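You operate a simulated robot arm through the tools that you are given. There is no shell and no other tool. Be economical: measure what you need, move in short steps, check, and stop when the job is done.

You run a simulated robot arm. Do the job below in one go: nothing can be reset, and whatever is moved stays where it is left.

JOB
Dry gel cartridge 4 at 120 until it turns orange.
Fine: in the drying box, cover shut; heat off after; leave it inside. Set down upright: what you pick out.
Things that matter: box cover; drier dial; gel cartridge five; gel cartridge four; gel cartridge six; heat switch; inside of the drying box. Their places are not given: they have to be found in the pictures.

Only the result counts: the job must be done as asked and must still hold three seconds after the hand-in. Knocking over, shifting, dropping, spilling or breaking anything else fails it. Lids that push on must go on centred and level and be pressed home; caps that screw on are set level and turned clockwise until they are tight.

ROBOT AND FRAMES
A 6-joint arm with a two-finger parallel gripper, fixed in place. Base frame: the origin is at the foot of the arm, x ahead of it, y to its left, z up; the work surface is at about z = 900. Units: mm, rad, N and s.
With the tool pointing down near the work surface it reaches from about 240 to 640 mm from the base axis. Its first joint turns from -1.152 to 1.152 rad. Payload 2.7 kg.
Tool frame: the origin (TCP) lies between the finger pads and is the grasp point; the fingertips stand 23 mm ahead of it; z points along the fingers, y is the line along which they close. The gripper opens to 94 mm. The fingers are 38 mm wide and 10 mm thick; the gripper's body (54 by 96 mm) begins 39 mm behind the TCP.
Orientation is told as [roll, pitch, yaw] about the base's x, y, z axes, in that order, counted from this pose: with the fingers straight down and closing along the base's y, the tool's x points along the base's -x, its y along +y and its z along -z.

CONTROLS
- The arm moves only by the tool play_rows. Its argument "steps" is a list of rows, each a list of 3 entries, a list of its own where there are three numbers: the gripper command, from -1 (shut) to 1 (fully open), values between in proportion, then the shift along the tool's x, y, z in mm, then the turn, a rotation vector about the tool's x, y, z in rad. In form: [[claw, [dx, dy, dz], [wx, wy, wz]], ...]. A call has 1 to 10 rows; each row is the pose to reach, as a shift and turn from the pose commanded when the call began, along the tool's axes at that moment. Each row takes 0.2 s and may step no farther than 50 mm and 0.15 rad from the row before; otherwise, or with a gripper value out of range, the whole call is refused. A pose out of reach is approached as far as the arm can. The call stops where the force on the tool passes 90 N (or 10 N more than at its start, if that is more) or the arm is blocked; 0.2 s more then pass. Each finger travels about 45 mm/s and halts on what it meets, pressing with about 31 N; the grip force reading is that of the motor and also rises with nothing between the fingers. The clock runs only during rows and for 0.2 s after the last one: add rows that repeat a pose to give the fingers time. The reply holds the time, the measured pose of the TCP, the force on the tool along the base axes, the opening and the grip force, in the units named above and with some noise, with the torque about the TCP (base axes, N m) and any sound that the robot's microphone picked up.
- Cameras (640 x 400 px; columns grow to the right, rows downward): "scene" is fixed at [70.4, -425.7, 1406.2]; the picture's right is [0.82, -0.57, 0.00], its down [-0.31, -0.45, -0.83] and it looks along [0.47, 0.69, -0.55] (base axes); focal length 309 px, centre (320, 200). "wrist" rides on the gripper at [86, 16, -75] in the tool frame; the picture's right is [-0.18, 0.98, 0.00], its down [-0.58, -0.11, -0.81] and it looks along [-0.79, -0.15, 0.59] (tool axes); focal length 243 px, centre (320, 200).
- capture(camera): a new picture of that camera. The clock stands still meanwhile.
- pixel_to_xyz(camera, pixels): there is no depth. For up to 12 entries [column, row, z] of the newest picture of that camera ("zoom" is the newest enlarged one), the place [x, y] in the base frame at which the ray of that pixel passes the height z, good to about 2 mm. The clock stands still meanwhile.
- enlarge(camera, box): a new picture of the part [left, top, right, bottom] of that camera's present view, enlarged. The clock stands still meanwhile.
- finish_job(): hands the job in; it is judged then, once.

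Work in short steps. Measure before you move; look again where a grasp or a placing could have gone wrong, and mend it. You have 80 turns and 34 pictures in all, those below and enlarged ones among them. Open the gripper and draw the arm clear of the work before you hand the job in, unless the task says otherwise; then end with one line.

The tools are called after ">>>" as name(argument=value, ...) on one line, values as JSON. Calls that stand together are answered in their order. play_rows: Moves the arm, as the interface text tells. Its arguments: {"type":"object","properties":{"steps":{"type":"array","items":{"type":"array"}}},"required":["steps"]} The other tools are called the same way: capture (camera) takes a picture; pixel_to_xyz (camera, pixels) gives the place at which the rays of pixels pass given heights; enlarge (camera, box) takes an enlarged picture of a part of a camera's view; finish_job () hands the job in.

At the start:

```text
t: 0.0
eef_pos: [310.5, 118.5, 1211.9]
tcp_rot: [0.0, -0.001, 0.002]
ft_force: [0.1, 0.3, 0.2]
wrist_torque: [0.01, 0.02, -0.03]
width: 93.7
finger_force: 0.0
```

scene: 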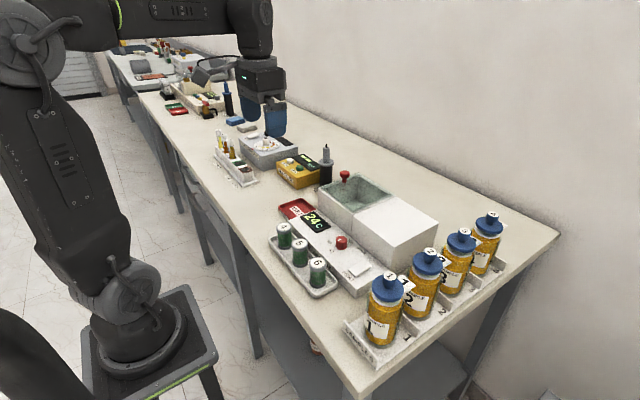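
wrist: 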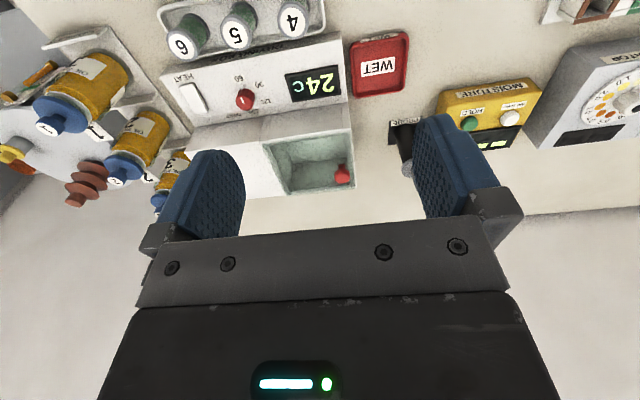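

The scene shows the drying box around (370,215) and cartridges near (300,250). I'll enlarge that area for detail.

>>> enlarge(camera="scene", box=[250, 150, 450, 310])

>>> enlarge(camera="wrist", box=[130, 0, 430, 200])

```text
2.50 times, centred on (350, 230) of scene
```

zoom: 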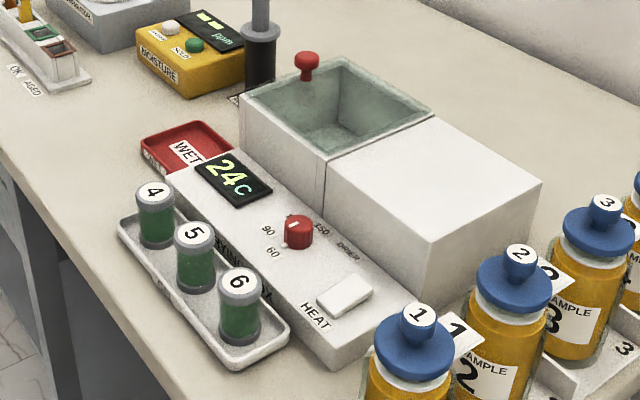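

```text
2.00 times, centred on (280, 100) of wrist
```

zoom: 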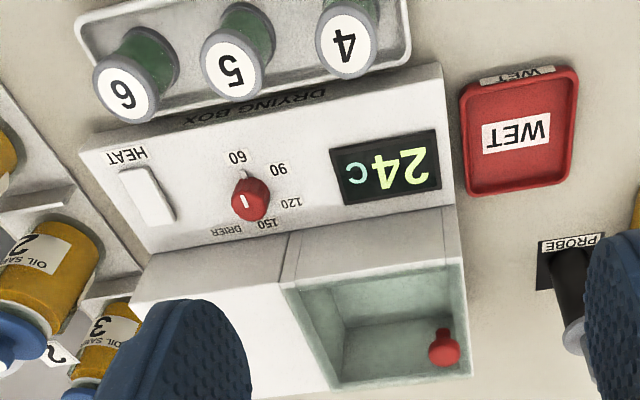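

I'll locate the main points at plausible heights using the scene picture.

>>> pixel_to_xyz(camera="scene", pixels=[[312, 226, 950], [327.5, 243, 950], [345.5, 262, 950], [369, 241, 930], [387.5, 268, 935], [373, 173, 1000], [346, 187, 980], [380, 213, 980], [423, 187, 980], [421, 246, 980], [467, 223, 980], [386, 172, 980]])

>>> pixel_to_xyz(camera="wrist", pixels=[[302, 20, 950], [243, 32, 950], [192, 46, 950], [255, 100, 935], [204, 97, 935], [352, 173, 1000], [270, 142, 980], [355, 125, 980], [290, 193, 980], [365, 187, 980], [349, 38, 925], [355, 104, 925]])

```text
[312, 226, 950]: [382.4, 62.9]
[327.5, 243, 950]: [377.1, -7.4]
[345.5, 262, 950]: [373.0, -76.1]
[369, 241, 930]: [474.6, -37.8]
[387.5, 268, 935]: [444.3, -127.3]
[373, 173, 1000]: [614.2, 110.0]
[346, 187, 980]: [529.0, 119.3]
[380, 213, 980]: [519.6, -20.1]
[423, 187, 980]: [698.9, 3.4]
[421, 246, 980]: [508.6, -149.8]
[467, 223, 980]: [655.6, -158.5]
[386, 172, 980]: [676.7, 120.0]
```

```text
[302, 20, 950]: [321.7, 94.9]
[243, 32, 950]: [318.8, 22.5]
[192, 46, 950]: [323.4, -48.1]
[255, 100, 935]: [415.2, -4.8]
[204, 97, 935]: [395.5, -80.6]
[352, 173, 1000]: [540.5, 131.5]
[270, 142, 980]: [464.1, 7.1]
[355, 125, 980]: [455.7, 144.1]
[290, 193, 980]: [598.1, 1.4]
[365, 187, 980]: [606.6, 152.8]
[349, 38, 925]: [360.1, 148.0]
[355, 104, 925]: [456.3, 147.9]
```

The enlarged crops were wider than my box, so I'm recomputing with the right offsets (scene left 222, wrist left 120).

>>> pixel_to_xyz(camera="scene", pixels=[[284, 226, 950], [299.5, 243, 950], [317.5, 262, 950], [341, 241, 930], [359.5, 268, 935], [345, 174, 1000], [318, 187, 980], [352, 213, 980], [395, 197, 980], [391, 246, 980], [439, 223, 980], [358, 172, 980]])

>>> pixel_to_xyz(camera="wrist", pixels=[[292, 20, 950], [236, 32, 950], [180, 46, 950], [245, 100, 935], [194, 97, 935], [342, 174, 1000], [260, 142, 980], [348, 105, 980], [284, 193, 980], [355, 187, 980], [339, 38, 925], [345, 104, 925]])

```text
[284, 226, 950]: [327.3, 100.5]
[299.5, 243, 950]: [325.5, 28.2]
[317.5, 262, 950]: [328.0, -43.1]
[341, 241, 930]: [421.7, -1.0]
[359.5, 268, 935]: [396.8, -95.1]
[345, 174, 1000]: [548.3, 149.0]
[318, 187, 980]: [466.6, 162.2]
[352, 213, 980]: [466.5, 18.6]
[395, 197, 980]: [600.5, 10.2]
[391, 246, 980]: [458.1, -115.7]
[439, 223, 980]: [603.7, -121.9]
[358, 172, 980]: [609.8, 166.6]
```

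```text
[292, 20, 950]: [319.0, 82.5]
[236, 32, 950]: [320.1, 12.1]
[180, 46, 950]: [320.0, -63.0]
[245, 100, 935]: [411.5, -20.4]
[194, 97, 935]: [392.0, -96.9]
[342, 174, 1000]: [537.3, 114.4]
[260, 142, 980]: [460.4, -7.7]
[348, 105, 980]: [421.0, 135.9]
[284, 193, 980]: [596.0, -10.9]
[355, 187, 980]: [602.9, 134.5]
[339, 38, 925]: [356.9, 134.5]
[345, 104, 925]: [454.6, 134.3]
```

Triangulated: cartridge 4 at about (317,85), top z≈964; box rim ≈997; knob about (517,116,1023). I'll move the wrist camera closer to see whether a clear cover lies on the box.

>>> play_rows(steps=[[1, [-15, -16, 25], [0, 0, 0]], [1, [-30, -32, 50], [0, 0, 0]], [1, [-45, -48, 75], [0, 0, 0]], [1, [-45, -48, 80], [0, 0, 0]]])

>>> capture(camera="wrist")

```text
t: 1.0
eef_pos: [357.1, 70.5, 1130.7]
tcp_rot: [0.001, 0.0, 0.005]
ft_force: [-0.8, 0.1, 0.1]
wrist_torque: [0.01, 0.02, -0.01]
width: 94.1
finger_force: 0.1
```

```text
29 pictures are left
```

wrist: 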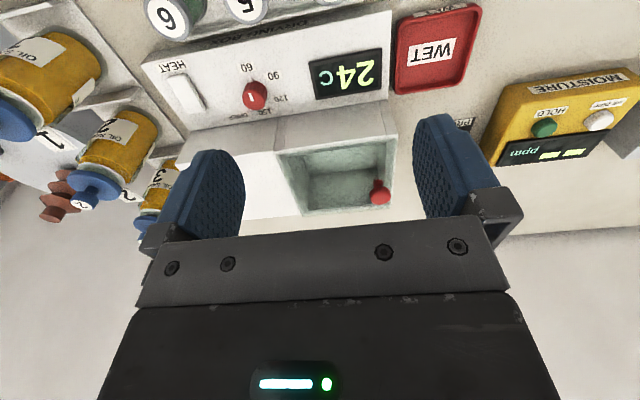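

The box interior is at about (340,175) with the knob at (379,192). I'll enlarge that.

>>> enlarge(camera="wrist", box=[240, 70, 430, 230])

>>> enlarge(camera="scene", box=[310, 150, 420, 240])

```text
2.50 times, centred on (335, 150) of wrist
```

zoom: 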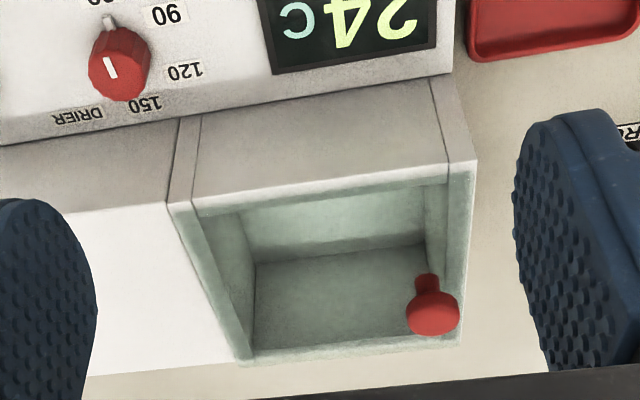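

```text
4.44 times, centred on (365, 195) of scene
```

zoom: 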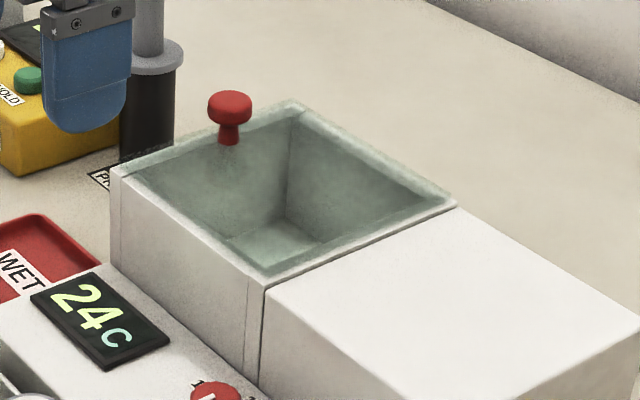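

The greenish tint on the rim shows a glass pane with the knob at its left end: probably it slides to the right over the white block. I'll triangulate the knob foot and head.

>>> pixel_to_xyz(camera="wrist", pixels=[[379.8, 196, 1023], [377.8, 181.5, 1000], [274, 150.5, 1000], [389, 134, 1000], [307, 211, 1000], [391, 206, 1000], [255, 97, 940], [250, 78, 935], [186, 94, 935]])

>>> pixel_to_xyz(camera="scene", pixels=[[344.8, 173.6, 1023], [344.6, 181.5, 1000], [318, 188, 1000], [352, 212, 1000], [396, 196, 1000], [359, 173, 1000], [341.5, 240.5, 940], [342, 244, 935], [359.5, 268, 935], [284, 225, 964]])

```text
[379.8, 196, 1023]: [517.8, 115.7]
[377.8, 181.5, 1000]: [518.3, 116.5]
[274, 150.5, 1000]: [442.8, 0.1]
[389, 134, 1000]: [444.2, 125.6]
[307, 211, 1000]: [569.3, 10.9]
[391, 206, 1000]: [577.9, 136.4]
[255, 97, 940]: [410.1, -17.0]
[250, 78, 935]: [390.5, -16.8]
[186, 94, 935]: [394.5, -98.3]
```

```text
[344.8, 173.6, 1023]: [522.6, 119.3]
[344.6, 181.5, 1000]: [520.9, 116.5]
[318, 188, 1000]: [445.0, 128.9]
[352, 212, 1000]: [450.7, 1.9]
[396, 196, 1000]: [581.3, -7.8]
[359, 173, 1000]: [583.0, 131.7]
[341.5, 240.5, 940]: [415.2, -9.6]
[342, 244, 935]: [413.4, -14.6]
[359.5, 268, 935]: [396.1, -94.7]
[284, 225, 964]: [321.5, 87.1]
```

Knob is at about (520,117), head z≈1024. Before descending I check where the probe stand (scene 326,185 base; 325,147 top) is relative to the gripper body.

>>> pixel_to_xyz(camera="scene", pixels=[[326, 184, 910], [326, 163, 980], [325, 147, 1040], [325, 147, 1000], [302, 212, 925], [300, 196, 925], [326, 163, 960]])

>>> pixel_to_xyz(camera="wrist", pixels=[[464, 122, 905], [248, 66, 935], [274, 76, 935], [281, 98, 935], [264, 111, 935], [250, 79, 935]])

```text
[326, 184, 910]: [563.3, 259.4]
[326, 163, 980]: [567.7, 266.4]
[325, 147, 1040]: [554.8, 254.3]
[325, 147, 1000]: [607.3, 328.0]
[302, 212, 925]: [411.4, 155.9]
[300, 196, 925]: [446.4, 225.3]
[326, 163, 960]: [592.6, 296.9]
```

```text
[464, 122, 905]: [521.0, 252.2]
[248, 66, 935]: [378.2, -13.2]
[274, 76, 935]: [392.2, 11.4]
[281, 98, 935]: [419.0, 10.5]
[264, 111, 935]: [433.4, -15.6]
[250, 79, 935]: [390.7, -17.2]
```

Probe is clear (y≈260). I move above the knob at (520,117) with the fingers half-open, staying at z≈1100.

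>>> play_rows(steps=[[0.1, [-41, 11, 10], [0, 0, 0]], [0.1, [-82, 23, 20], [0, 0, 0]], [0.1, [-123, 35, 30], [0, 0, 0]], [0.1, [-163, 46, 40], [0, 0, 0]], [0.1, [-163, 46, 40], [0, 0, 0]]])

>>> capture(camera="scene")

```text
t: 2.2
eef_pos: [520.2, 117.7, 1091.2]
tcp_rot: [0.0, 0.001, 0.003]
ft_force: [-0.2, -0.7, -0.6]
wrist_torque: [-0.03, 0.02, -0.02]
width: 51.8
finger_force: 0.1
```

```text
26 pictures are left
```

scene: 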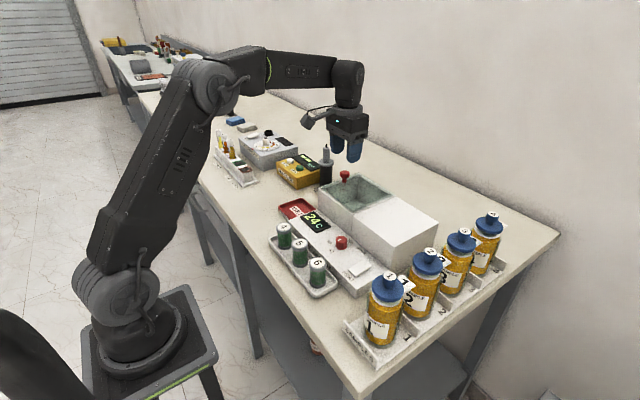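

The fingers straddle the knob in the view. I descend 63 mm to put the tips just above the glass, then close.

>>> play_rows(steps=[[0.1, [0, 0, 30], [0, 0, 0]], [0.1, [0, 0, 52], [0, 0, 0]], [0.1, [0, 0, 62], [0, 0, 0]], [-1, [0, 0, 62], [0, 0, 0]], [-1, [0, 0, 62], [0, 0, 0]], [-1, [0, 0, 62], [0, 0, 0]], [-1, [0, 0, 62], [0, 0, 0]]])

```text
t: 3.8
eef_pos: [520.9, 115.6, 1030.2]
tcp_rot: [-0.002, 0.001, 0.004]
ft_force: [0.3, -8.5, -2.3]
wrist_torque: [-0.13, -0.19, 0.01]
width: 24.6
finger_force: 44.8
```

Width 24.6 with grip: the knob is held. I try a small slide toward −y.

>>> play_rows(steps=[[-1, [0, -5, 0], [0, 0, 0]], [-1, [0, -12, 0], [0, 0, 0]], [-1, [0, -20, 0], [0, 0, 0]]])

>>> enlarge(camera="scene", box=[290, 130, 450, 270])

```text
t: 4.6
eef_pos: [519.5, 97.1, 1029.3]
tcp_rot: [0.0, -0.002, 0.003]
ft_force: [19.1, 0.0, -5.5]
wrist_torque: [0.03, 0.37, -0.01]
width: 24.9
finger_force: 45.4
```

```text
2.86 times, centred on (370, 200) of scene
```

zoom: 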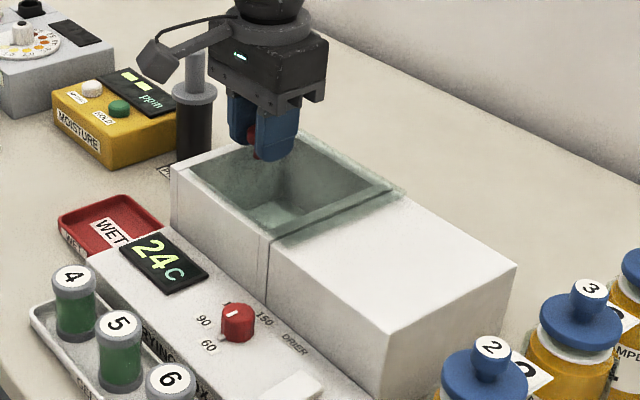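

The cover slides. A side force of +19 N in x suggests the track runs slightly toward +x, so I continue with a small x correction.

>>> play_rows(steps=[[-1, [-2, -8, 0], [0, 0, 0]], [-1, [-2.5, -18, 0], [0, 0, 0]], [-1, [-3, -28, 0], [0, 0, 0]]])

```text
t: 5.4
eef_pos: [519.9, 67.3, 1031.0]
tcp_rot: [0.0, 0.006, 0.004]
ft_force: [-12.3, 0.5, 3.3]
wrist_torque: [0.05, 0.32, 0.04]
width: 24.9
finger_force: 45.0
```

Force reversed, so I ease x back by about 1 mm and continue along −y.

>>> play_rows(steps=[[-1, [1, -10, 0], [0, 0, 0]], [-1, [1, -20, 0], [0, 0, 0]], [-1, [1, -32, 0], [0, 0, 0]], [-1, [1, -44, 0], [0, 0, 0]], [-1, [1, -54, 0], [0, 0, 0]], [-1, [1, -64, 0], [0, 0, 0]]])

```text
t: 6.8
eef_pos: [519.6, 5.0, 1030.4]
tcp_rot: [0.002, 0.002, 0.005]
ft_force: [-17.4, 0.0, 16.5]
wrist_torque: [-0.02, 0.15, -0.01]
width: 25.0
finger_force: 45.1
```

Now at y=5; I continue toward the end of travel in small steps.

>>> play_rows(steps=[[-1, [1, -6, 0.5], [0, 0, 0]], [-1, [1.5, -12, 0.5], [0, 0, 0]], [-1, [1.5, -17, 0.5], [0, 0, 0]]])

>>> enlarge(camera="scene", box=[290, 130, 450, 270])

```text
t: 7.6
eef_pos: [520.2, -10.3, 1028.6]
tcp_rot: [0.004, -0.004, 0.004]
ft_force: [-4.9, 10.9, 13.7]
wrist_torque: [0.0, -0.18, -0.09]
width: 24.7
finger_force: 44.9
```

```text
2.86 times, centred on (370, 200) of scene
```

zoom: 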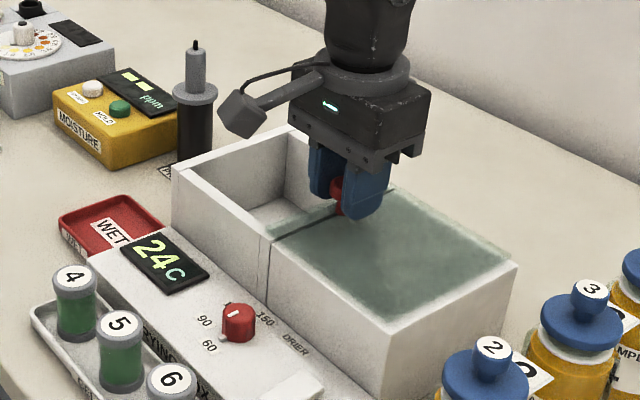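

The cover hit its stop; the chamber is open. I release the knob and rise.

>>> play_rows(steps=[[0.1, [0, 0, 0], [0, 0, 0]], [0.1, [0, 0, 0], [0, 0, 0]], [0.1, [0, 0, -30], [0, 0, 0]], [0.1, [0, 0, -70], [0, 0, 0]], [0.3, [40, 20, -90], [0, 0, 0]], [0.3, [85, 40, -90], [0, 0, 0]]])

>>> capture(camera="wrist")

```text
t: 9.0
eef_pos: [434.9, 27.2, 1119.4]
tcp_rot: [0.0, 0.001, 0.004]
ft_force: [0.3, 0.3, -0.5]
wrist_torque: [-0.02, 0.0, 0.01]
width: 61.0
finger_force: 0.1
```

```text
23 pictures are left
```

wrist: 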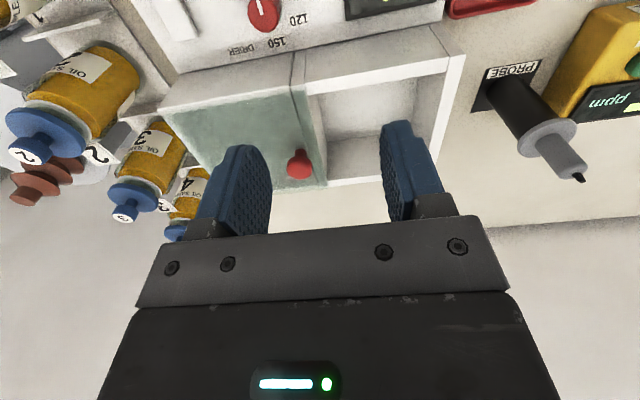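

The chamber is open at (375,125). I enlarge it to get the inside edges.

>>> enlarge(camera="wrist", box=[270, 30, 480, 200])

```text
2.35 times, centred on (375, 115) of wrist
```

zoom: 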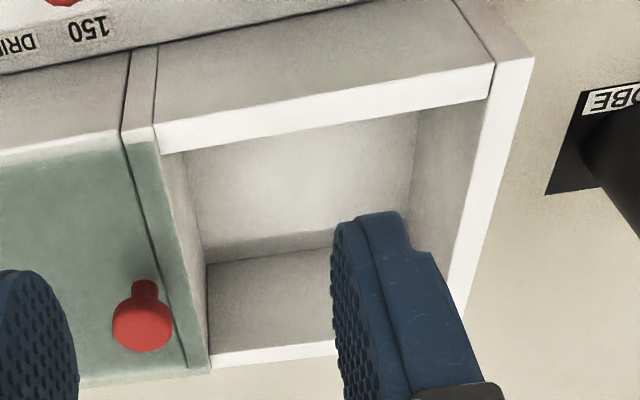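

I compute rim and floor edge coordinates from this zoom.

>>> pixel_to_xyz(camera="zoom", pixels=[[162, 153, 997], [487, 98, 997], [212, 354, 997], [335, 341, 997], [127, 142, 997], [533, 58, 997], [205, 262, 915], [205, 262, 935], [330, 234, 915], [417, 117, 915], [417, 117, 935], [405, 210, 915]])

```text
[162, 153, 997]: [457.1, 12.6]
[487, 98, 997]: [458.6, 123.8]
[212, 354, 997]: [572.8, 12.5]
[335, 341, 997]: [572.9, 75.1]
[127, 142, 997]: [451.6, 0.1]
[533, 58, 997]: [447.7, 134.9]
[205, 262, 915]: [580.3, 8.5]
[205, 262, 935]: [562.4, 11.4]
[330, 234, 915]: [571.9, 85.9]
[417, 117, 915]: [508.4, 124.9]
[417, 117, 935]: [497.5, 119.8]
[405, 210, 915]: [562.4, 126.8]
```

Chamber inside: x 457–573, y 12–124, floor ≈920; centre (515,68). Now I move over cartridge 4 at (319,86).

>>> play_rows(steps=[[0.3, [40, 20, 0], [0, 0, 0]], [0.3, [80, 40, 0], [0, 0, 0]], [0.3, [116, 58.5, 0], [0, 0, 0]], [0.3, [116, 58.5, 40], [0, 0, 0]], [0.3, [116, 58.5, 80], [0, 0, 0]], [0.3, [116, 58.5, 100], [0, 0, 0]], [0.3, [116, 58.5, 100], [0, 0, 0]]])

>>> enlarge(camera="scene", box=[240, 150, 360, 310])

>>> capture(camera="wrist")

```text
t: 10.6
eef_pos: [317.3, 86.5, 1019.3]
tcp_rot: [0.0, 0.0, 0.003]
ft_force: [0.1, -0.4, -0.5]
wrist_torque: [-0.01, -0.02, -0.01]
width: 61.3
finger_force: 0.0
```

```text
2.50 times, centred on (300, 230) of scene
```

zoom: 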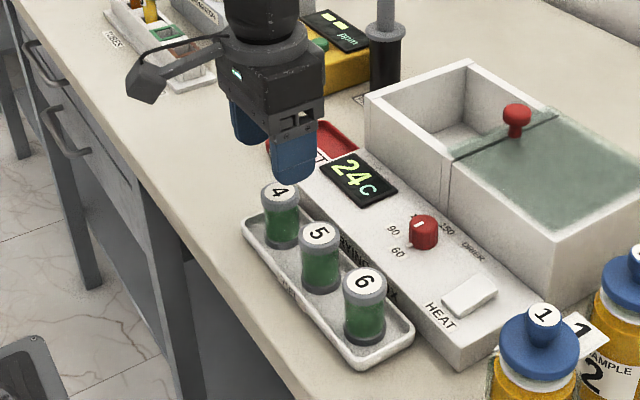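

```text
20 pictures are left
```

wrist: 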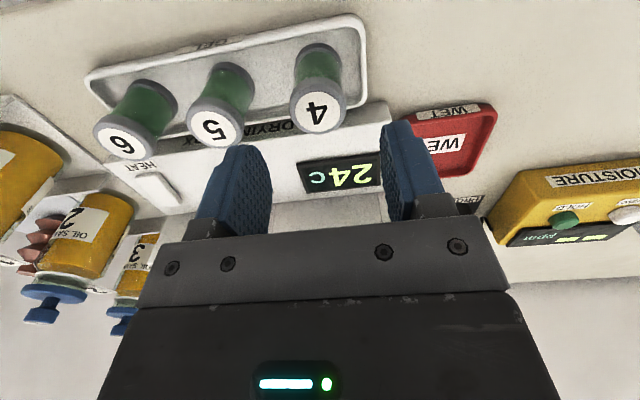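

Cartridge 4's top is at wrist (317,108). I verify its place at z≈964.

>>> pixel_to_xyz(camera="wrist", pixels=[[317, 107, 964], [317, 107, 960], [291, 107, 960], [346, 107, 960], [217, 122, 964], [314, 46, 910], [155, 189, 930]])

>>> pixel_to_xyz(camera="zoom", pixels=[[281, 191, 964], [281, 192, 960], [281, 243, 905]])

```text
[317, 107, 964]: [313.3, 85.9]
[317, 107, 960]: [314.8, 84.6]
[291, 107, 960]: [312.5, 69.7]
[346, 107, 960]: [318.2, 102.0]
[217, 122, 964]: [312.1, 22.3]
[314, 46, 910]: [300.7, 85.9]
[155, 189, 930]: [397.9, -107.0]
```

```text
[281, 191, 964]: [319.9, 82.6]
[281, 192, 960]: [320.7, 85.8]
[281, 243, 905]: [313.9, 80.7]
```

Cartridge 4 centre ≈(317,85), 32 mm wide. I descend to z≈950 and close.

>>> play_rows(steps=[[0.3, [0, -1, 30], [0, 0, 0]], [0.3, [0, -1, 55], [0, 0, 0]], [0.3, [0, -1, 69], [0, 0, 0]], [-1, [0, -1, 69], [0, 0, 0]], [-1, [0, -1, 69], [0, 0, 0]], [-1, [0, -1, 69], [0, 0, 0]], [-1, [0, -1, 69], [0, 0, 0]]])

```text
t: 12.2
eef_pos: [316.9, 82.6, 949.4]
tcp_rot: [0.0, 0.0, 0.004]
ft_force: [0.3, -0.4, -0.3]
wrist_torque: [-0.01, 0.01, -0.02]
width: 34.7
finger_force: 30.7
```

Gripped at 34.7 mm. I lift straight up to clear the box rim.

>>> play_rows(steps=[[-1, [0, 0, -15], [0, 0, 0]], [-1, [0, 0, -45], [0, 0, 0]], [-1, [0, 0, -85], [0, 0, 0]], [-1, [0, 0, -130], [0, 0, 0]], [-1, [0, 0, -130], [0, 0, 0]]])

>>> enlarge(camera="scene", box=[240, 130, 400, 310])

```text
t: 13.4
eef_pos: [318.7, 81.8, 1080.4]
tcp_rot: [-0.001, 0.0, 0.004]
ft_force: [-0.8, 0.5, -0.1]
wrist_torque: [-0.01, 0.02, 0.0]
width: 34.9
finger_force: 30.5
```

```text
2.22 times, centred on (320, 220) of scene
```

zoom: 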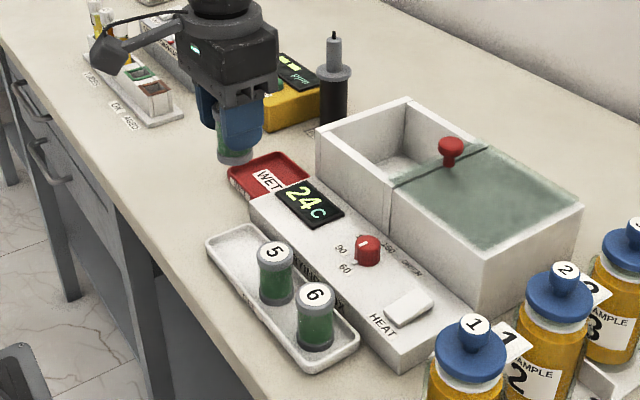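

Cartridge 4 is lifted upright. I carry it over the chamber centre (515,69).

>>> play_rows(steps=[[-1, [-40, -3, 0], [0, 0, 0]], [-1, [-80, -6, 0], [0, 0, 0]], [-1, [-120, -9, 0], [0, 0, 0]], [-1, [-160, -12, 0], [0, 0, 0]], [-1, [-196, -13, 0], [0, 0, 0]], [-1, [-196, -13, 0], [0, 0, 0]]])

>>> enlarge(camera="scene", box=[290, 110, 420, 250])

```text
t: 14.8
eef_pos: [514.6, 73.4, 1081.0]
tcp_rot: [-0.001, 0.0, 0.003]
ft_force: [0.4, 0.1, -0.8]
wrist_torque: [0.0, -0.04, 0.01]
width: 34.7
finger_force: 30.7
```

```text
2.86 times, centred on (355, 180) of scene
```

zoom: 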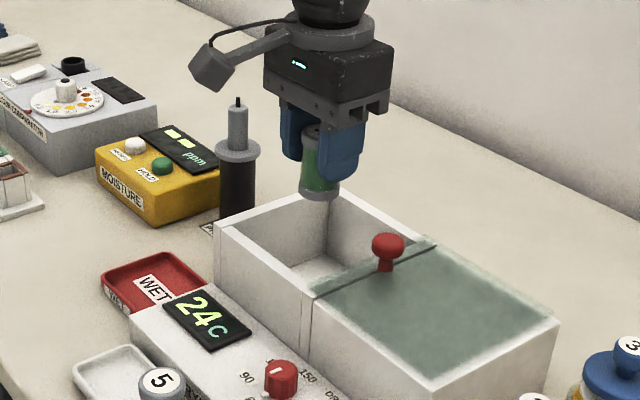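

Cartridge hangs over the chamber centre. I descend to just above the expected floor.

>>> play_rows(steps=[[-1, [0, -2, 35], [0, 0, 0]], [-1, [0, -2, 70], [0, 0, 0]], [-1, [0, -2, 95], [0, 0, 0]], [-1, [0, -2, 103], [0, 0, 0]], [-1, [0, -2, 107], [0, 0, 0]]])

```text
t: 16.0
eef_pos: [514.7, 68.8, 973.5]
tcp_rot: [0.0, 0.001, 0.005]
ft_force: [-1.7, -0.2, 0.1]
wrist_torque: [0.02, 0.02, 0.02]
width: 34.8
finger_force: 31.2
```

No contact yet at z=973. I step down 2 mm at a time.

>>> play_rows(steps=[[-1, [0, 0, 2], [0, 0, 0]], [-1, [0, 0, 4], [0, 0, 0]], [-1, [0, 0, 6], [0, 0, 0]]])

```text
t: 16.8
eef_pos: [514.7, 70.4, 968.3]
tcp_rot: [0.0, 0.0, 0.003]
ft_force: [0.0, 0.1, -1.2]
wrist_torque: [-0.01, 0.0, 0.02]
width: 34.7
finger_force: 31.1
```

Still free; continuing in small steps.

>>> play_rows(steps=[[-1, [0, 0, 1.5], [0, 0, 0]], [-1, [0, 0, 3], [0, 0, 0]], [-1, [0, 0, 4], [0, 0, 0]]])

```text
t: 17.6
eef_pos: [514.7, 70.0, 965.2]
tcp_rot: [-0.002, -0.004, 0.004]
ft_force: [-2.7, 0.6, 12.2]
wrist_torque: [0.06, 0.1, 0.02]
width: 34.8
finger_force: 30.8
```

Upward force of 12 N: it stands on the floor. I open to about 60 mm and rise.

>>> play_rows(steps=[[0.3, [0, 0, 4], [0, 0, 0]], [0.3, [0, 0, 3], [0, 0, 0]], [0.3, [0, 0, 3], [0, 0, 0]], [0.3, [0, 0, -30], [0, 0, 0]], [0.3, [0, 0, -70], [0, 0, 0]], [0.1, [0, -15, -115], [0, 0, 0]], [0.1, [5, -50, -130], [0, 0, 0]], [0.1, [0, -80, -130], [0, 0, 0]]])

>>> capture(camera="wrist")

>>> enlarge(camera="scene", box=[290, 150, 420, 290])

```text
t: 19.4
eef_pos: [514.2, -11.2, 1092.9]
tcp_rot: [0.0, 0.0, 0.004]
ft_force: [-0.8, 0.4, -0.2]
wrist_torque: [0.02, 0.01, -0.02]
width: 52.0
finger_force: 0.1
```

```text
17 pictures are left
```

wrist: 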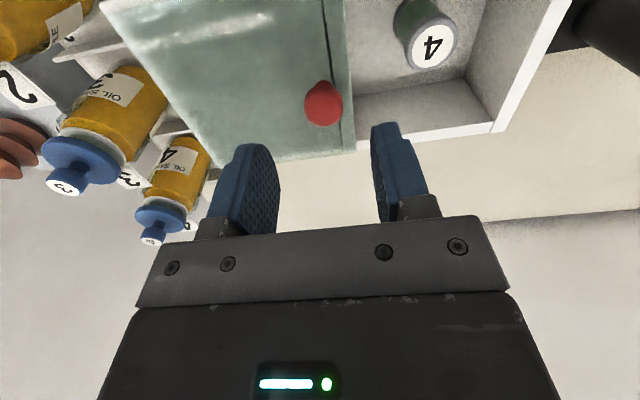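

```text
2.86 times, centred on (355, 220) of scene
```

zoom: 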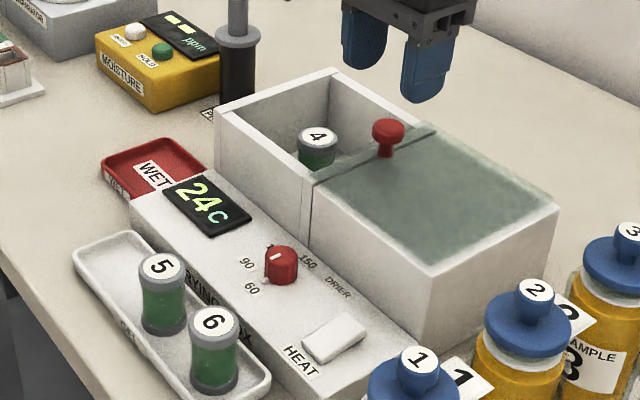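

Cartridge 4 stands upright inside. Now I grasp the knob again at (520,−10).

>>> play_rows(steps=[[0.1, [-5.5, 1, 30], [0, 0, 0]], [0.1, [-5.5, 1, 52], [0, 0, 0]], [0.1, [-5.5, 1, 64], [0, 0, 0]], [-1, [-5.5, 1, 64], [0, 0, 0]], [-1, [-5.5, 1, 64], [0, 0, 0]], [-1, [-5.5, 1, 64], [0, 0, 0]], [-1, [-5.5, 1, 64], [0, 0, 0]]])

```text
t: 21.0
eef_pos: [519.9, -9.5, 1028.7]
tcp_rot: [0.0, 0.001, 0.002]
ft_force: [1.2, 0.6, -4.5]
wrist_torque: [0.01, -0.31, -0.03]
width: 25.0
finger_force: 45.1
```

Gripped. I slide the cover back along +y.

>>> play_rows(steps=[[-1, [0, 10, 0], [0, 0, 0]], [-1, [0, 22, 0], [0, 0, 0]], [-1, [0, 34, 0], [0, 0, 0]], [-1, [0, 46, 0], [0, 0, 0]], [-1, [0, 58, 0], [0, 0, 0]], [-1, [0, 70, 0], [0, 0, 0]], [-1, [0, 82, 0], [0, 0, 0]]])

```text
t: 22.6
eef_pos: [519.8, 72.6, 1028.6]
tcp_rot: [-0.001, 0.0, 0.005]
ft_force: [6.6, 0.4, -14.5]
wrist_torque: [0.03, -0.2, 0.03]
width: 25.1
finger_force: 45.2
```

Sliding well. I go on to the closed stop (knob originally y≈116).

>>> play_rows(steps=[[-1, [0, 12, -0.5], [0, 0, 0]], [-1, [0, 24, -0.5], [0, 0, 0]], [-1, [0, 34, -0.5], [0, 0, 0]], [-1, [0, 41, -0.5], [0, 0, 0]], [-1, [0, 45, -0.5], [0, 0, 0]], [-1, [0, 46, -0.5], [0, 0, 0]]])

```text
t: 24.0
eef_pos: [518.7, 117.0, 1028.6]
tcp_rot: [-0.003, 0.006, 0.0]
ft_force: [3.7, -21.2, -21.4]
wrist_torque: [-0.2, -0.42, -0.03]
width: 25.1
finger_force: 44.9
```

The stop is felt (−21 N in y at 117): cover shut. I release, rise, and move to view the dial.

>>> play_rows(steps=[[0.1, [0, 0, 0], [0, 0, 0]], [0.1, [0, 0, 0], [0, 0, 0]], [0.1, [0, 0, -30], [0, 0, 0]], [0.1, [0, 0, -65], [0, 0, 0]], [0.1, [40, -27, -65], [0, 0, 0]], [0.1, [80, -54, -65], [0, 0, 0]], [0.1, [120, -81, -65], [0, 0, 0]], [0.1, [160, -108, -60], [0, 0, 0]], [0.1, [190, -132, -45], [0, 0, 0]], [0.1, [190, -132, -40], [0, 0, 0]]])

>>> capture(camera="wrist")

>>> enlarge(camera="scene", box=[290, 150, 400, 290])

```text
t: 26.2
eef_pos: [328.9, -13.9, 1069.7]
tcp_rot: [0.001, -0.001, 0.003]
ft_force: [-0.4, -0.2, -0.6]
wrist_torque: [0.0, -0.03, 0.01]
width: 51.6
finger_force: 0.0
```

```text
15 pictures are left
```

wrist: 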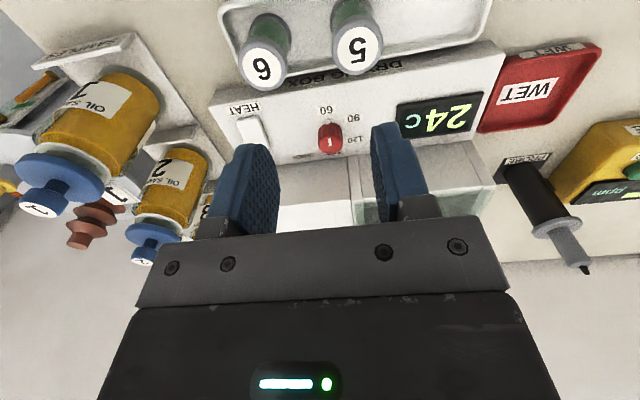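

```text
2.86 times, centred on (345, 220) of scene
```

zoom: 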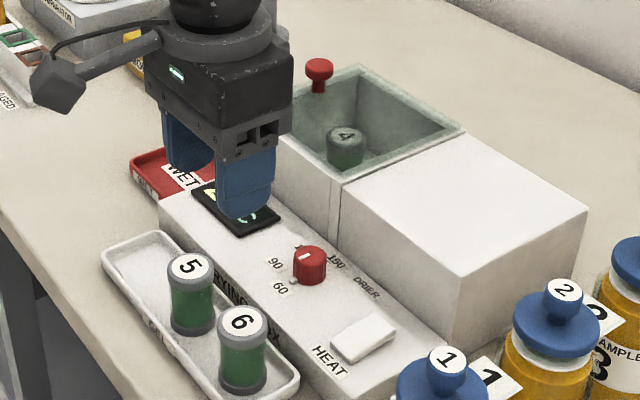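

Cover is back with 4 inside. I enlarge the dial (wrist 330,138) to read its pointer.

>>> enlarge(camera="wrist", box=[280, 95, 380, 175])

>>> enlarge(camera="scene", box=[310, 220, 390, 280])

```text
5.00 times, centred on (330, 135) of wrist
```

zoom: 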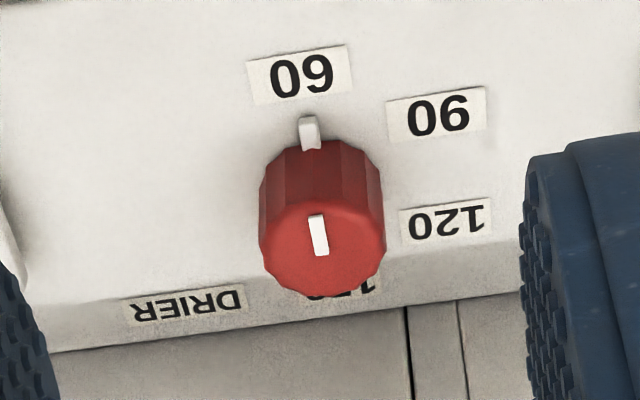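

```text
6.67 times, centred on (350, 250) of scene
```

zoom: 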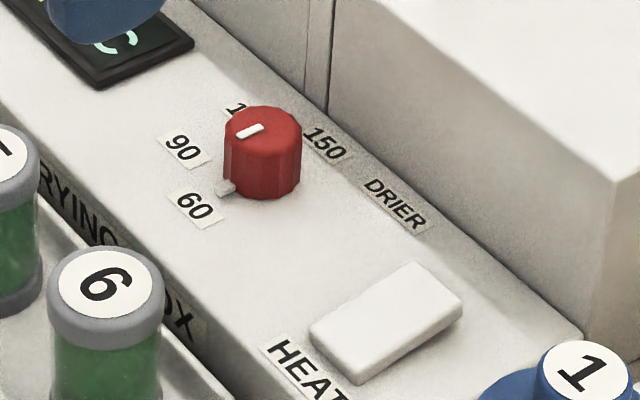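

The pointer (grey tip at the base) is at 60. I triangulate dial, labels and heat switch.

>>> pixel_to_xyz(camera="zoom", pixels=[[263, 132, 965], [263, 132, 955], [196, 206, 935], [183, 149, 935], [325, 145, 935], [225, 188, 937], [262, 188, 937], [415, 285, 940], [330, 345, 945], [387, 320, 945], [460, 300, 940]])

>>> pixel_to_xyz(camera="wrist", pixels=[[330.4, 143.5, 965], [330.4, 143.5, 955], [325.6, 110, 935], [353.4, 118, 935], [355.2, 139.4, 935], [340, 152, 935], [327.6, 121.5, 937], [245, 120, 945], [258, 145, 940]])

```text
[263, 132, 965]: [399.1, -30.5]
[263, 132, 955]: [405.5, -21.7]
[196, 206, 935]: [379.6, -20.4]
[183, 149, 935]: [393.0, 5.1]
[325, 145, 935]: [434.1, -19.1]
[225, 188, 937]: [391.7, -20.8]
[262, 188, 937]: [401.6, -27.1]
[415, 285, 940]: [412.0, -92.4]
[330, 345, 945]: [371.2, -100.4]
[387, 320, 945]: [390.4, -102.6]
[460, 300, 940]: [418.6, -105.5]
```

```text
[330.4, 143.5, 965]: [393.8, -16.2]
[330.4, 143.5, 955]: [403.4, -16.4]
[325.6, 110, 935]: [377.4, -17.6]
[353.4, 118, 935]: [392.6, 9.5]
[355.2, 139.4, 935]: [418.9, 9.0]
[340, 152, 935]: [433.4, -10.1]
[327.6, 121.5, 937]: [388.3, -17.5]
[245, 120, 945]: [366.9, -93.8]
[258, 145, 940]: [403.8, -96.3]
```

Dial centre ≈(408,−17), top z≈949; marks are at 60° spacing, 120 being 120° clockwise (from above) of 60. The gripper body must stay above the box top (≈1000), so I'll grip only the dial's top. I pre-turn −0.5 rad and move above.

>>> play_rows(steps=[[0.1, [-20, -1, 0], [0, 0, -0.13]], [0.1, [-40, -2, 0], [0, 0, -0.26]], [0.1, [-60, -3, 20], [0, 0, -0.39]], [0.1, [-79, -3, 50], [0, 0, -0.5]], [0.1, [-79, -3, 80], [0, 0, -0.5]], [0.1, [-79, -3, 85], [0, 0, -0.5]]])

>>> enlarge(camera="scene", box=[300, 190, 400, 290])

```text
t: 27.6
eef_pos: [409.5, -15.8, 983.5]
tcp_rot: [0.0, 0.001, 0.505]
ft_force: [0.1, 0.1, 0.3]
wrist_torque: [0.02, -0.01, -0.03]
width: 51.7
finger_force: 0.0
```

```text
4.00 times, centred on (350, 240) of scene
```

zoom: 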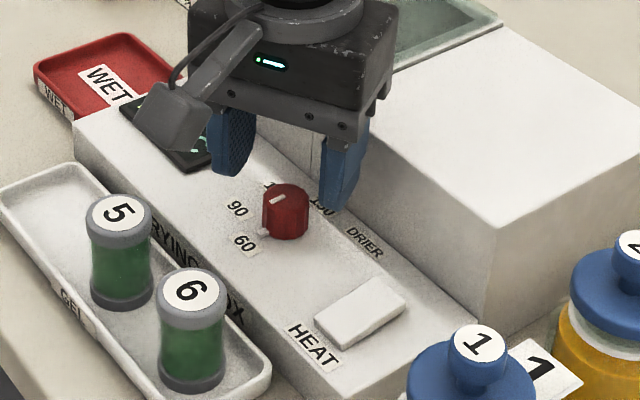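

Aligned above the dial. I narrow the opening to ~36 mm (to keep clear of the box front), descend to z≈965 and close.

>>> play_rows(steps=[[-0.24, [0, 0, 0], [0, 0, 0]], [-0.24, [0, 0, 9], [0, 0, 0]], [-0.24, [0, 0, 18], [0, 0, 0]], [-1, [0, 0, 18], [0, 0, 0]], [-1, [0, 0, 18], [0, 0, 0]], [-1, [0, 0, 18], [0, 0, 0]]])

```text
t: 29.0
eef_pos: [409.8, -16.4, 966.1]
tcp_rot: [-0.002, 0.0, 0.502]
ft_force: [8.2, -18.1, -6.6]
wrist_torque: [-0.46, -0.28, -0.01]
width: 24.8
finger_force: 44.9
```

Dial gripped (24.8 mm). I turn clockwise in small rows, easing 1 mm toward the centre.

>>> play_rows(steps=[[-1, [0, -1, 0], [0, 0, 0]], [-1, [0, -1, 0], [0, 0, 0.14]], [-1, [0, -1, 0], [0, 0, 0.28]], [-1, [0, -1, 0], [0, 0, 0.42]], [-1, [0, -1, 0], [0, 0, 0.56]], [-1, [0, -1, 0], [0, 0, 0.7]]])

>>> enlarge(camera="scene", box=[300, 190, 400, 290])

```text
t: 30.4
eef_pos: [408.7, -16.6, 967.2]
tcp_rot: [0.002, 0.001, -0.199]
ft_force: [2.7, -4.9, -8.5]
wrist_torque: [-0.3, -0.82, 0.03]
width: 25.0
finger_force: 44.8
```

```text
4.00 times, centred on (350, 240) of scene
```

zoom: 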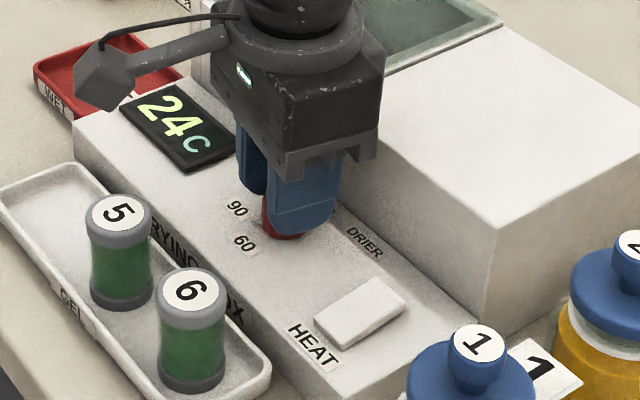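

The pointer has left 60. I finish the 120° turn (1.394 rad more).

>>> play_rows(steps=[[-1, [0, 0, 0], [0, 0, 0.1394]], [-1, [0, 0, 0], [0, 0, 0.2788]], [-1, [0, 0, 0], [0, 0, 0.4182]], [-1, [0, 0, 0], [0, 0, 0.5576]], [-1, [0, 0, 0], [0, 0, 0.697]], [-1, [0, 0, 0], [0, 0, 0.8364]], [-1, [0, 0, 0], [0, 0, 0.9758]], [-1, [0, 0, 0], [0, 0, 1.1152]], [-1, [0, 0, 0], [0, 0, 1.2546]], [-1, [0, 0, 0], [0, 0, 1.394]]])

```text
t: 32.6
eef_pos: [408.5, -16.9, 965.4]
tcp_rot: [0.0, 0.0, -1.593]
ft_force: [6.4, 15.7, -15.9]
wrist_torque: [-0.04, -0.3, 0.04]
width: 24.6
finger_force: 44.9
```

Turn done. I open slightly, rise, and look at the pointer.

>>> play_rows(steps=[[-0.24, [0, 0, 0], [0, 0, 0]], [-0.24, [0, 0, 0], [0, 0, 0]], [-0.24, [0, 0, -20], [0, 0, 0]], [-0.24, [0, 0, -60], [0, 0, 0]], [-1, [0, 0, -100], [0, 0, 0]], [-1, [0, 0, -100], [0, 0, -0.14]], [-1, [0, 0, -100], [0, 0, -0.28]], [-1, [0, 0, -100], [0, 0, -0.42]], [-1, [0, 0, -100], [0, 0, -0.56]], [-1, [0, 0, -100], [0, 0, -0.7]]])

>>> enlarge(camera="scene", box=[310, 220, 390, 280])

```text
t: 34.8
eef_pos: [409.8, -16.3, 1066.6]
tcp_rot: [0.001, 0.0, -0.888]
ft_force: [0.5, -0.6, -0.2]
wrist_torque: [0.02, 0.01, -0.03]
width: 0.0
finger_force: 30.8
```

```text
6.67 times, centred on (350, 250) of scene
```

zoom: 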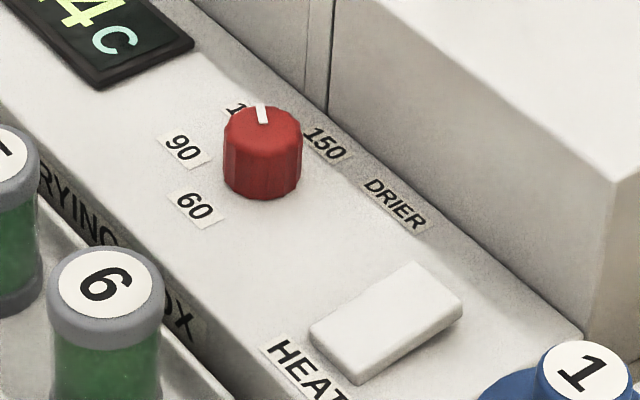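

The mark now points to the upper side; I compute its exact bearing.

>>> pixel_to_xyz(camera="zoom", pixels=[[264, 122, 949], [261, 105, 949], [263, 132, 949], [237, 106, 935]])

>>> capture(camera="wrist")

```text
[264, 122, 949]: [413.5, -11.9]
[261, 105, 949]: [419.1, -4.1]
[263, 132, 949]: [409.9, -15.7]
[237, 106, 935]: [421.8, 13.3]
```

```text
8 pictures are left
```

wrist: 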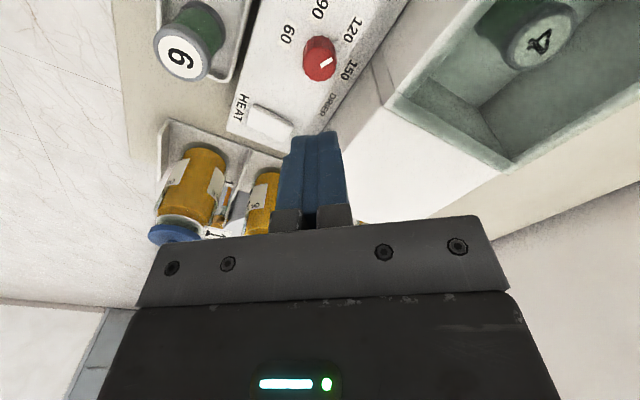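

I check the earlier mark direction (238,134)–(262,127) with the same zoom for comparison, and measure the heat switch.

>>> pixel_to_xyz(camera="zoom", pixels=[[262, 127, 949], [238, 134, 949], [415, 265, 945], [460, 300, 945], [312, 330, 940], [357, 370, 940], [387, 318, 943]])

>>> pixel_to_xyz(camera="wrist", pixels=[[311, 68, 949], [330, 61, 949], [319, 60, 949], [352, 29, 935], [348, 70, 935], [286, 33, 935], [272, 120, 943], [255, 105, 943], [292, 128, 940]])

```text
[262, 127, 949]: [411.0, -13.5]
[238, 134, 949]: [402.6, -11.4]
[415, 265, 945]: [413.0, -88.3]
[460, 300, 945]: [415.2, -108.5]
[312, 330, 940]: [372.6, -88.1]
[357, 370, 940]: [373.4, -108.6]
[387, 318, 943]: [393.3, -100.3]
```

```text
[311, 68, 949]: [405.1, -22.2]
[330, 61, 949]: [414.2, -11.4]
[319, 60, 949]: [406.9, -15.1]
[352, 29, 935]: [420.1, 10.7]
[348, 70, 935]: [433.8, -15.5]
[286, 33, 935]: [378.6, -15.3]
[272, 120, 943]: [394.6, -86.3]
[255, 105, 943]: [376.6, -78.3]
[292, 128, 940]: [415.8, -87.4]
```

Mark bearing measures ~36–40° past +y versus ~28° for the 120 label, a possible slight overshoot. I enlarge the wrist view to see the pointer tip.

>>> enlarge(camera="wrist", box=[270, 0, 370, 90])

```text
4.44 times, centred on (320, 45) of wrist
```

zoom: 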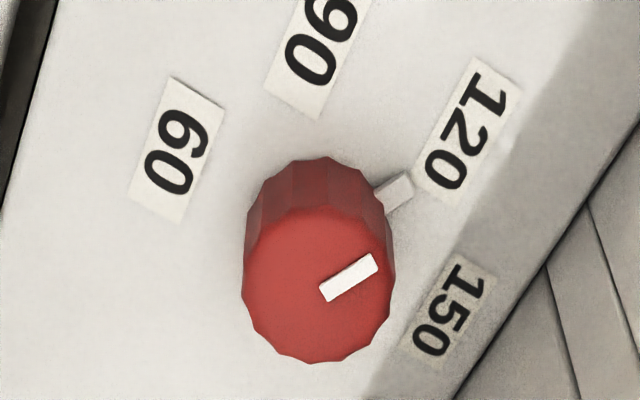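

Pointer tip at (396,192) lies between 120 and slightly toward 150. I compute bearings at panel level.

>>> pixel_to_xyz(camera="zoom", pixels=[[467, 127, 933], [449, 308, 933], [177, 148, 933], [318, 45, 933], [410, 183, 933], [380, 200, 933], [396, 191, 933], [320, 298, 949], [376, 263, 949], [320, 285, 949]])

```text
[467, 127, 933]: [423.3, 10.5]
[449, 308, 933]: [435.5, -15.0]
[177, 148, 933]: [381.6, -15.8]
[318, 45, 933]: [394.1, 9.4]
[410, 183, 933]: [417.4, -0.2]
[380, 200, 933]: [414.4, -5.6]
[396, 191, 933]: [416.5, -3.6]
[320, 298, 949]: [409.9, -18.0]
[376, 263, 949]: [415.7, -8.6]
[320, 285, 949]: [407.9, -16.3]
```

Pointer bearing 30.3° vs 120 label 29.7°: dial is set at 120. Next I turn the tool back to yaw 0 and check the bottles' positions before going to the heat switch.

>>> play_rows(steps=[[-1, [0, 0, 0], [0, 0, -0.13]], [-1, [0, 0, 0], [0, 0, -0.26]], [-1, [0, 0, 0], [0, 0, -0.39]], [-1, [0, 0, 0], [0, 0, -0.52]], [-1, [0, 0, 0], [0, 0, -0.65]], [-1, [0, 0, 0], [0, 0, -0.78]], [-1, [0, 0, 0], [0, 0, -0.89]]])

>>> pixel_to_xyz(camera="scene", pixels=[[390, 279, 1040], [430, 254, 1040], [385, 345, 920], [412, 316, 920], [372, 285, 1020], [413, 258, 1020]])

```text
t: 36.4
eef_pos: [409.6, -16.4, 1066.4]
tcp_rot: [0.0, 0.0, 0.0]
ft_force: [-0.3, 0.3, 0.0]
wrist_torque: [0.0, 0.01, 0.0]
width: 0.0
finger_force: 31.5
```

```text
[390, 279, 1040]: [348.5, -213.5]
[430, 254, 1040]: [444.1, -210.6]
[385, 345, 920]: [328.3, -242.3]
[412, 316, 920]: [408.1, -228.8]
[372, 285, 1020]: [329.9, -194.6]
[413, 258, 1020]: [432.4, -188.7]
```

Bottles' near edges are y≈−185, clear. I move above the switch's raised far half (414,−98) and down to z≈972.

>>> play_rows(steps=[[-1, [-2, -40, 0], [0, 0, 0]], [-1, [-4.4, -82, 0], [0, 0, 0]], [-1, [-4.4, -82, 40], [0, 0, 0]], [-1, [-4.4, -82, 80], [0, 0, 0]], [-1, [-4.4, -82, 93], [0, 0, 0]], [-1, [-4.4, -82, 93], [0, 0, 0]]])

>>> enlarge(camera="scene", box=[310, 210, 410, 300])

```text
t: 37.8
eef_pos: [414.8, -98.1, 973.5]
tcp_rot: [-0.001, 0.0, -0.001]
ft_force: [-0.4, 0.0, 0.3]
wrist_torque: [0.01, -0.02, 0.0]
width: 0.3
finger_force: 30.5
```

```text
4.44 times, centred on (360, 255) of scene
```

zoom: 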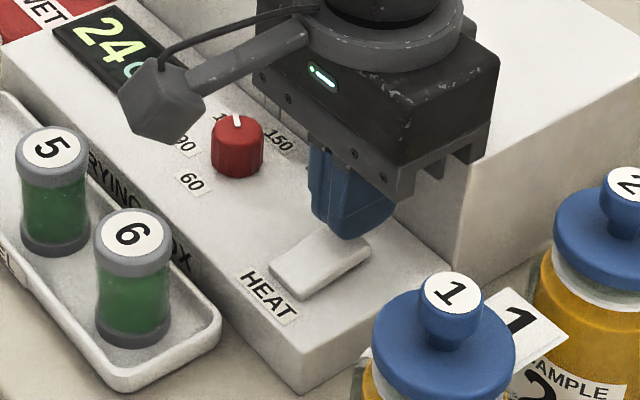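

The fingers are above the far half of the rocker. I press down in small steps, watching force and sound.

>>> play_rows(steps=[[-1, [0, 0, 3], [0, 0, 0]], [-1, [0, 0, 6], [0, 0, 0]], [-1, [0, 0, 9], [0, 0, 0]]])

```text
t: 38.6
eef_pos: [414.8, -100.4, 965.0]
tcp_rot: [-0.002, 0.0, -0.002]
ft_force: [0.1, 0.3, 0.6]
wrist_torque: [0.01, -0.04, 0.02]
width: 0.0
finger_force: 30.6
```

No contact at 965; continue.

>>> play_rows(steps=[[-1, [0, 0, 2], [0, 0, 0]], [-1, [0, 0, 4], [0, 0, 0]], [-1, [0, 0, 6], [0, 0, 0]]])

```text
t: 39.4
eef_pos: [415.0, -98.9, 964.0]
tcp_rot: [-0.003, -0.008, 0.0]
ft_force: [-15.1, 2.4, 59.9]
wrist_torque: [0.07, 1.48, -0.08]
width: 0.0
finger_force: 30.8
```

60 N but torque puts the contact at the finger's near edge (x≈396): so the near half of the rocker is the raised one. I lift and go press the near half (x≈375).

>>> play_rows(steps=[[-1, [0, 0, -10], [0, 0, 0]], [-1, [20, 0, -12], [0, 0, 0]], [-1, [40, 0, -12], [0, 0, 0]], [-1, [40, 0, -6], [0, 0, 0]], [-1, [40, 0, -4], [0, 0, 0]]])

```text
t: 40.6
eef_pos: [374.4, -99.8, 962.5]
tcp_rot: [-0.001, 0.001, -0.002]
ft_force: [1.0, -0.4, -1.0]
wrist_torque: [0.03, 0.02, 0.02]
width: 0.2
finger_force: 30.8
```

No contact yet at 962.5; pressing further.

>>> play_rows(steps=[[-1, [0, 0, 2], [0, 0, 0]], [-1, [0, 0, 4], [0, 0, 0]], [-1, [0, 0, 5], [0, 0, 0]]])

```text
t: 41.4
eef_pos: [374.1, -99.8, 962.2]
tcp_rot: [0.0, -0.007, -0.002]
ft_force: [-32.5, 5.3, 71.3]
wrist_torque: [0.13, -0.59, -0.14]
width: 0.0
finger_force: 30.8
```

Contact again ended near the rocker's centre, which fits the rocker having flipped each time. I lift away and look.

>>> play_rows(steps=[[-1, [0, 0, -20], [0, 0, 0]], [-1, [0, 0, -60], [0, 0, 0]], [-1, [20, 40, -80], [0, 0, 0]], [-1, [20, 80, -80], [0, 0, 0]], [-1, [20, 120, -80], [0, 0, 0]]])

>>> enlarge(camera="scene", box=[300, 180, 400, 290])

```text
t: 42.6
eef_pos: [355.2, 21.1, 1037.3]
tcp_rot: [-0.001, 0.001, 0.0]
ft_force: [0.2, 0.1, 0.1]
wrist_torque: [0.0, -0.01, 0.04]
width: 0.1
finger_force: 31.4
```

```text
3.64 times, centred on (350, 235) of scene
```

zoom: 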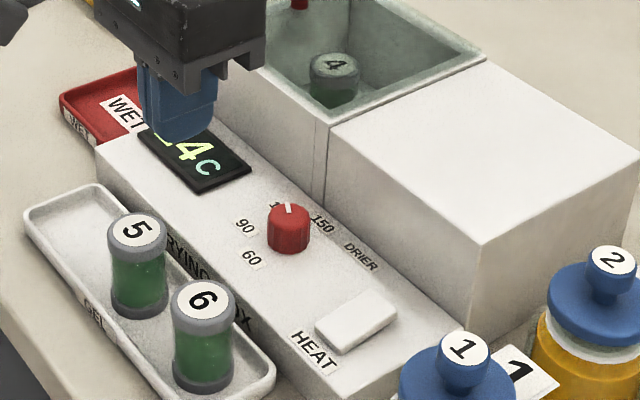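

The rocker again has its far end raised (off), so the first press had switched it and the second undone it. I press the far half again and lift off.

>>> play_rows(steps=[[-1, [-20, -40, 0], [0, 0, 0]], [-1, [-40, -80, 0], [0, 0, 0]], [-1, [-60, -120, 0], [0, 0, 0]], [-1, [-60, -120, 40], [0, 0, 0]], [-1, [-60, -120, 68], [0, 0, 0]], [-1, [-60, -120, 73], [0, 0, 0]], [-1, [-60, -120, 76], [0, 0, 0]], [-1, [-60, -120, 78.5], [0, 0, 0]]])

```text
t: 44.4
eef_pos: [416.3, -100.9, 963.8]
tcp_rot: [0.0, -0.01, 0.0]
ft_force: [-7.4, 6.5, 52.6]
wrist_torque: [0.09, 1.15, -0.37]
width: 0.0
finger_force: 31.0
```

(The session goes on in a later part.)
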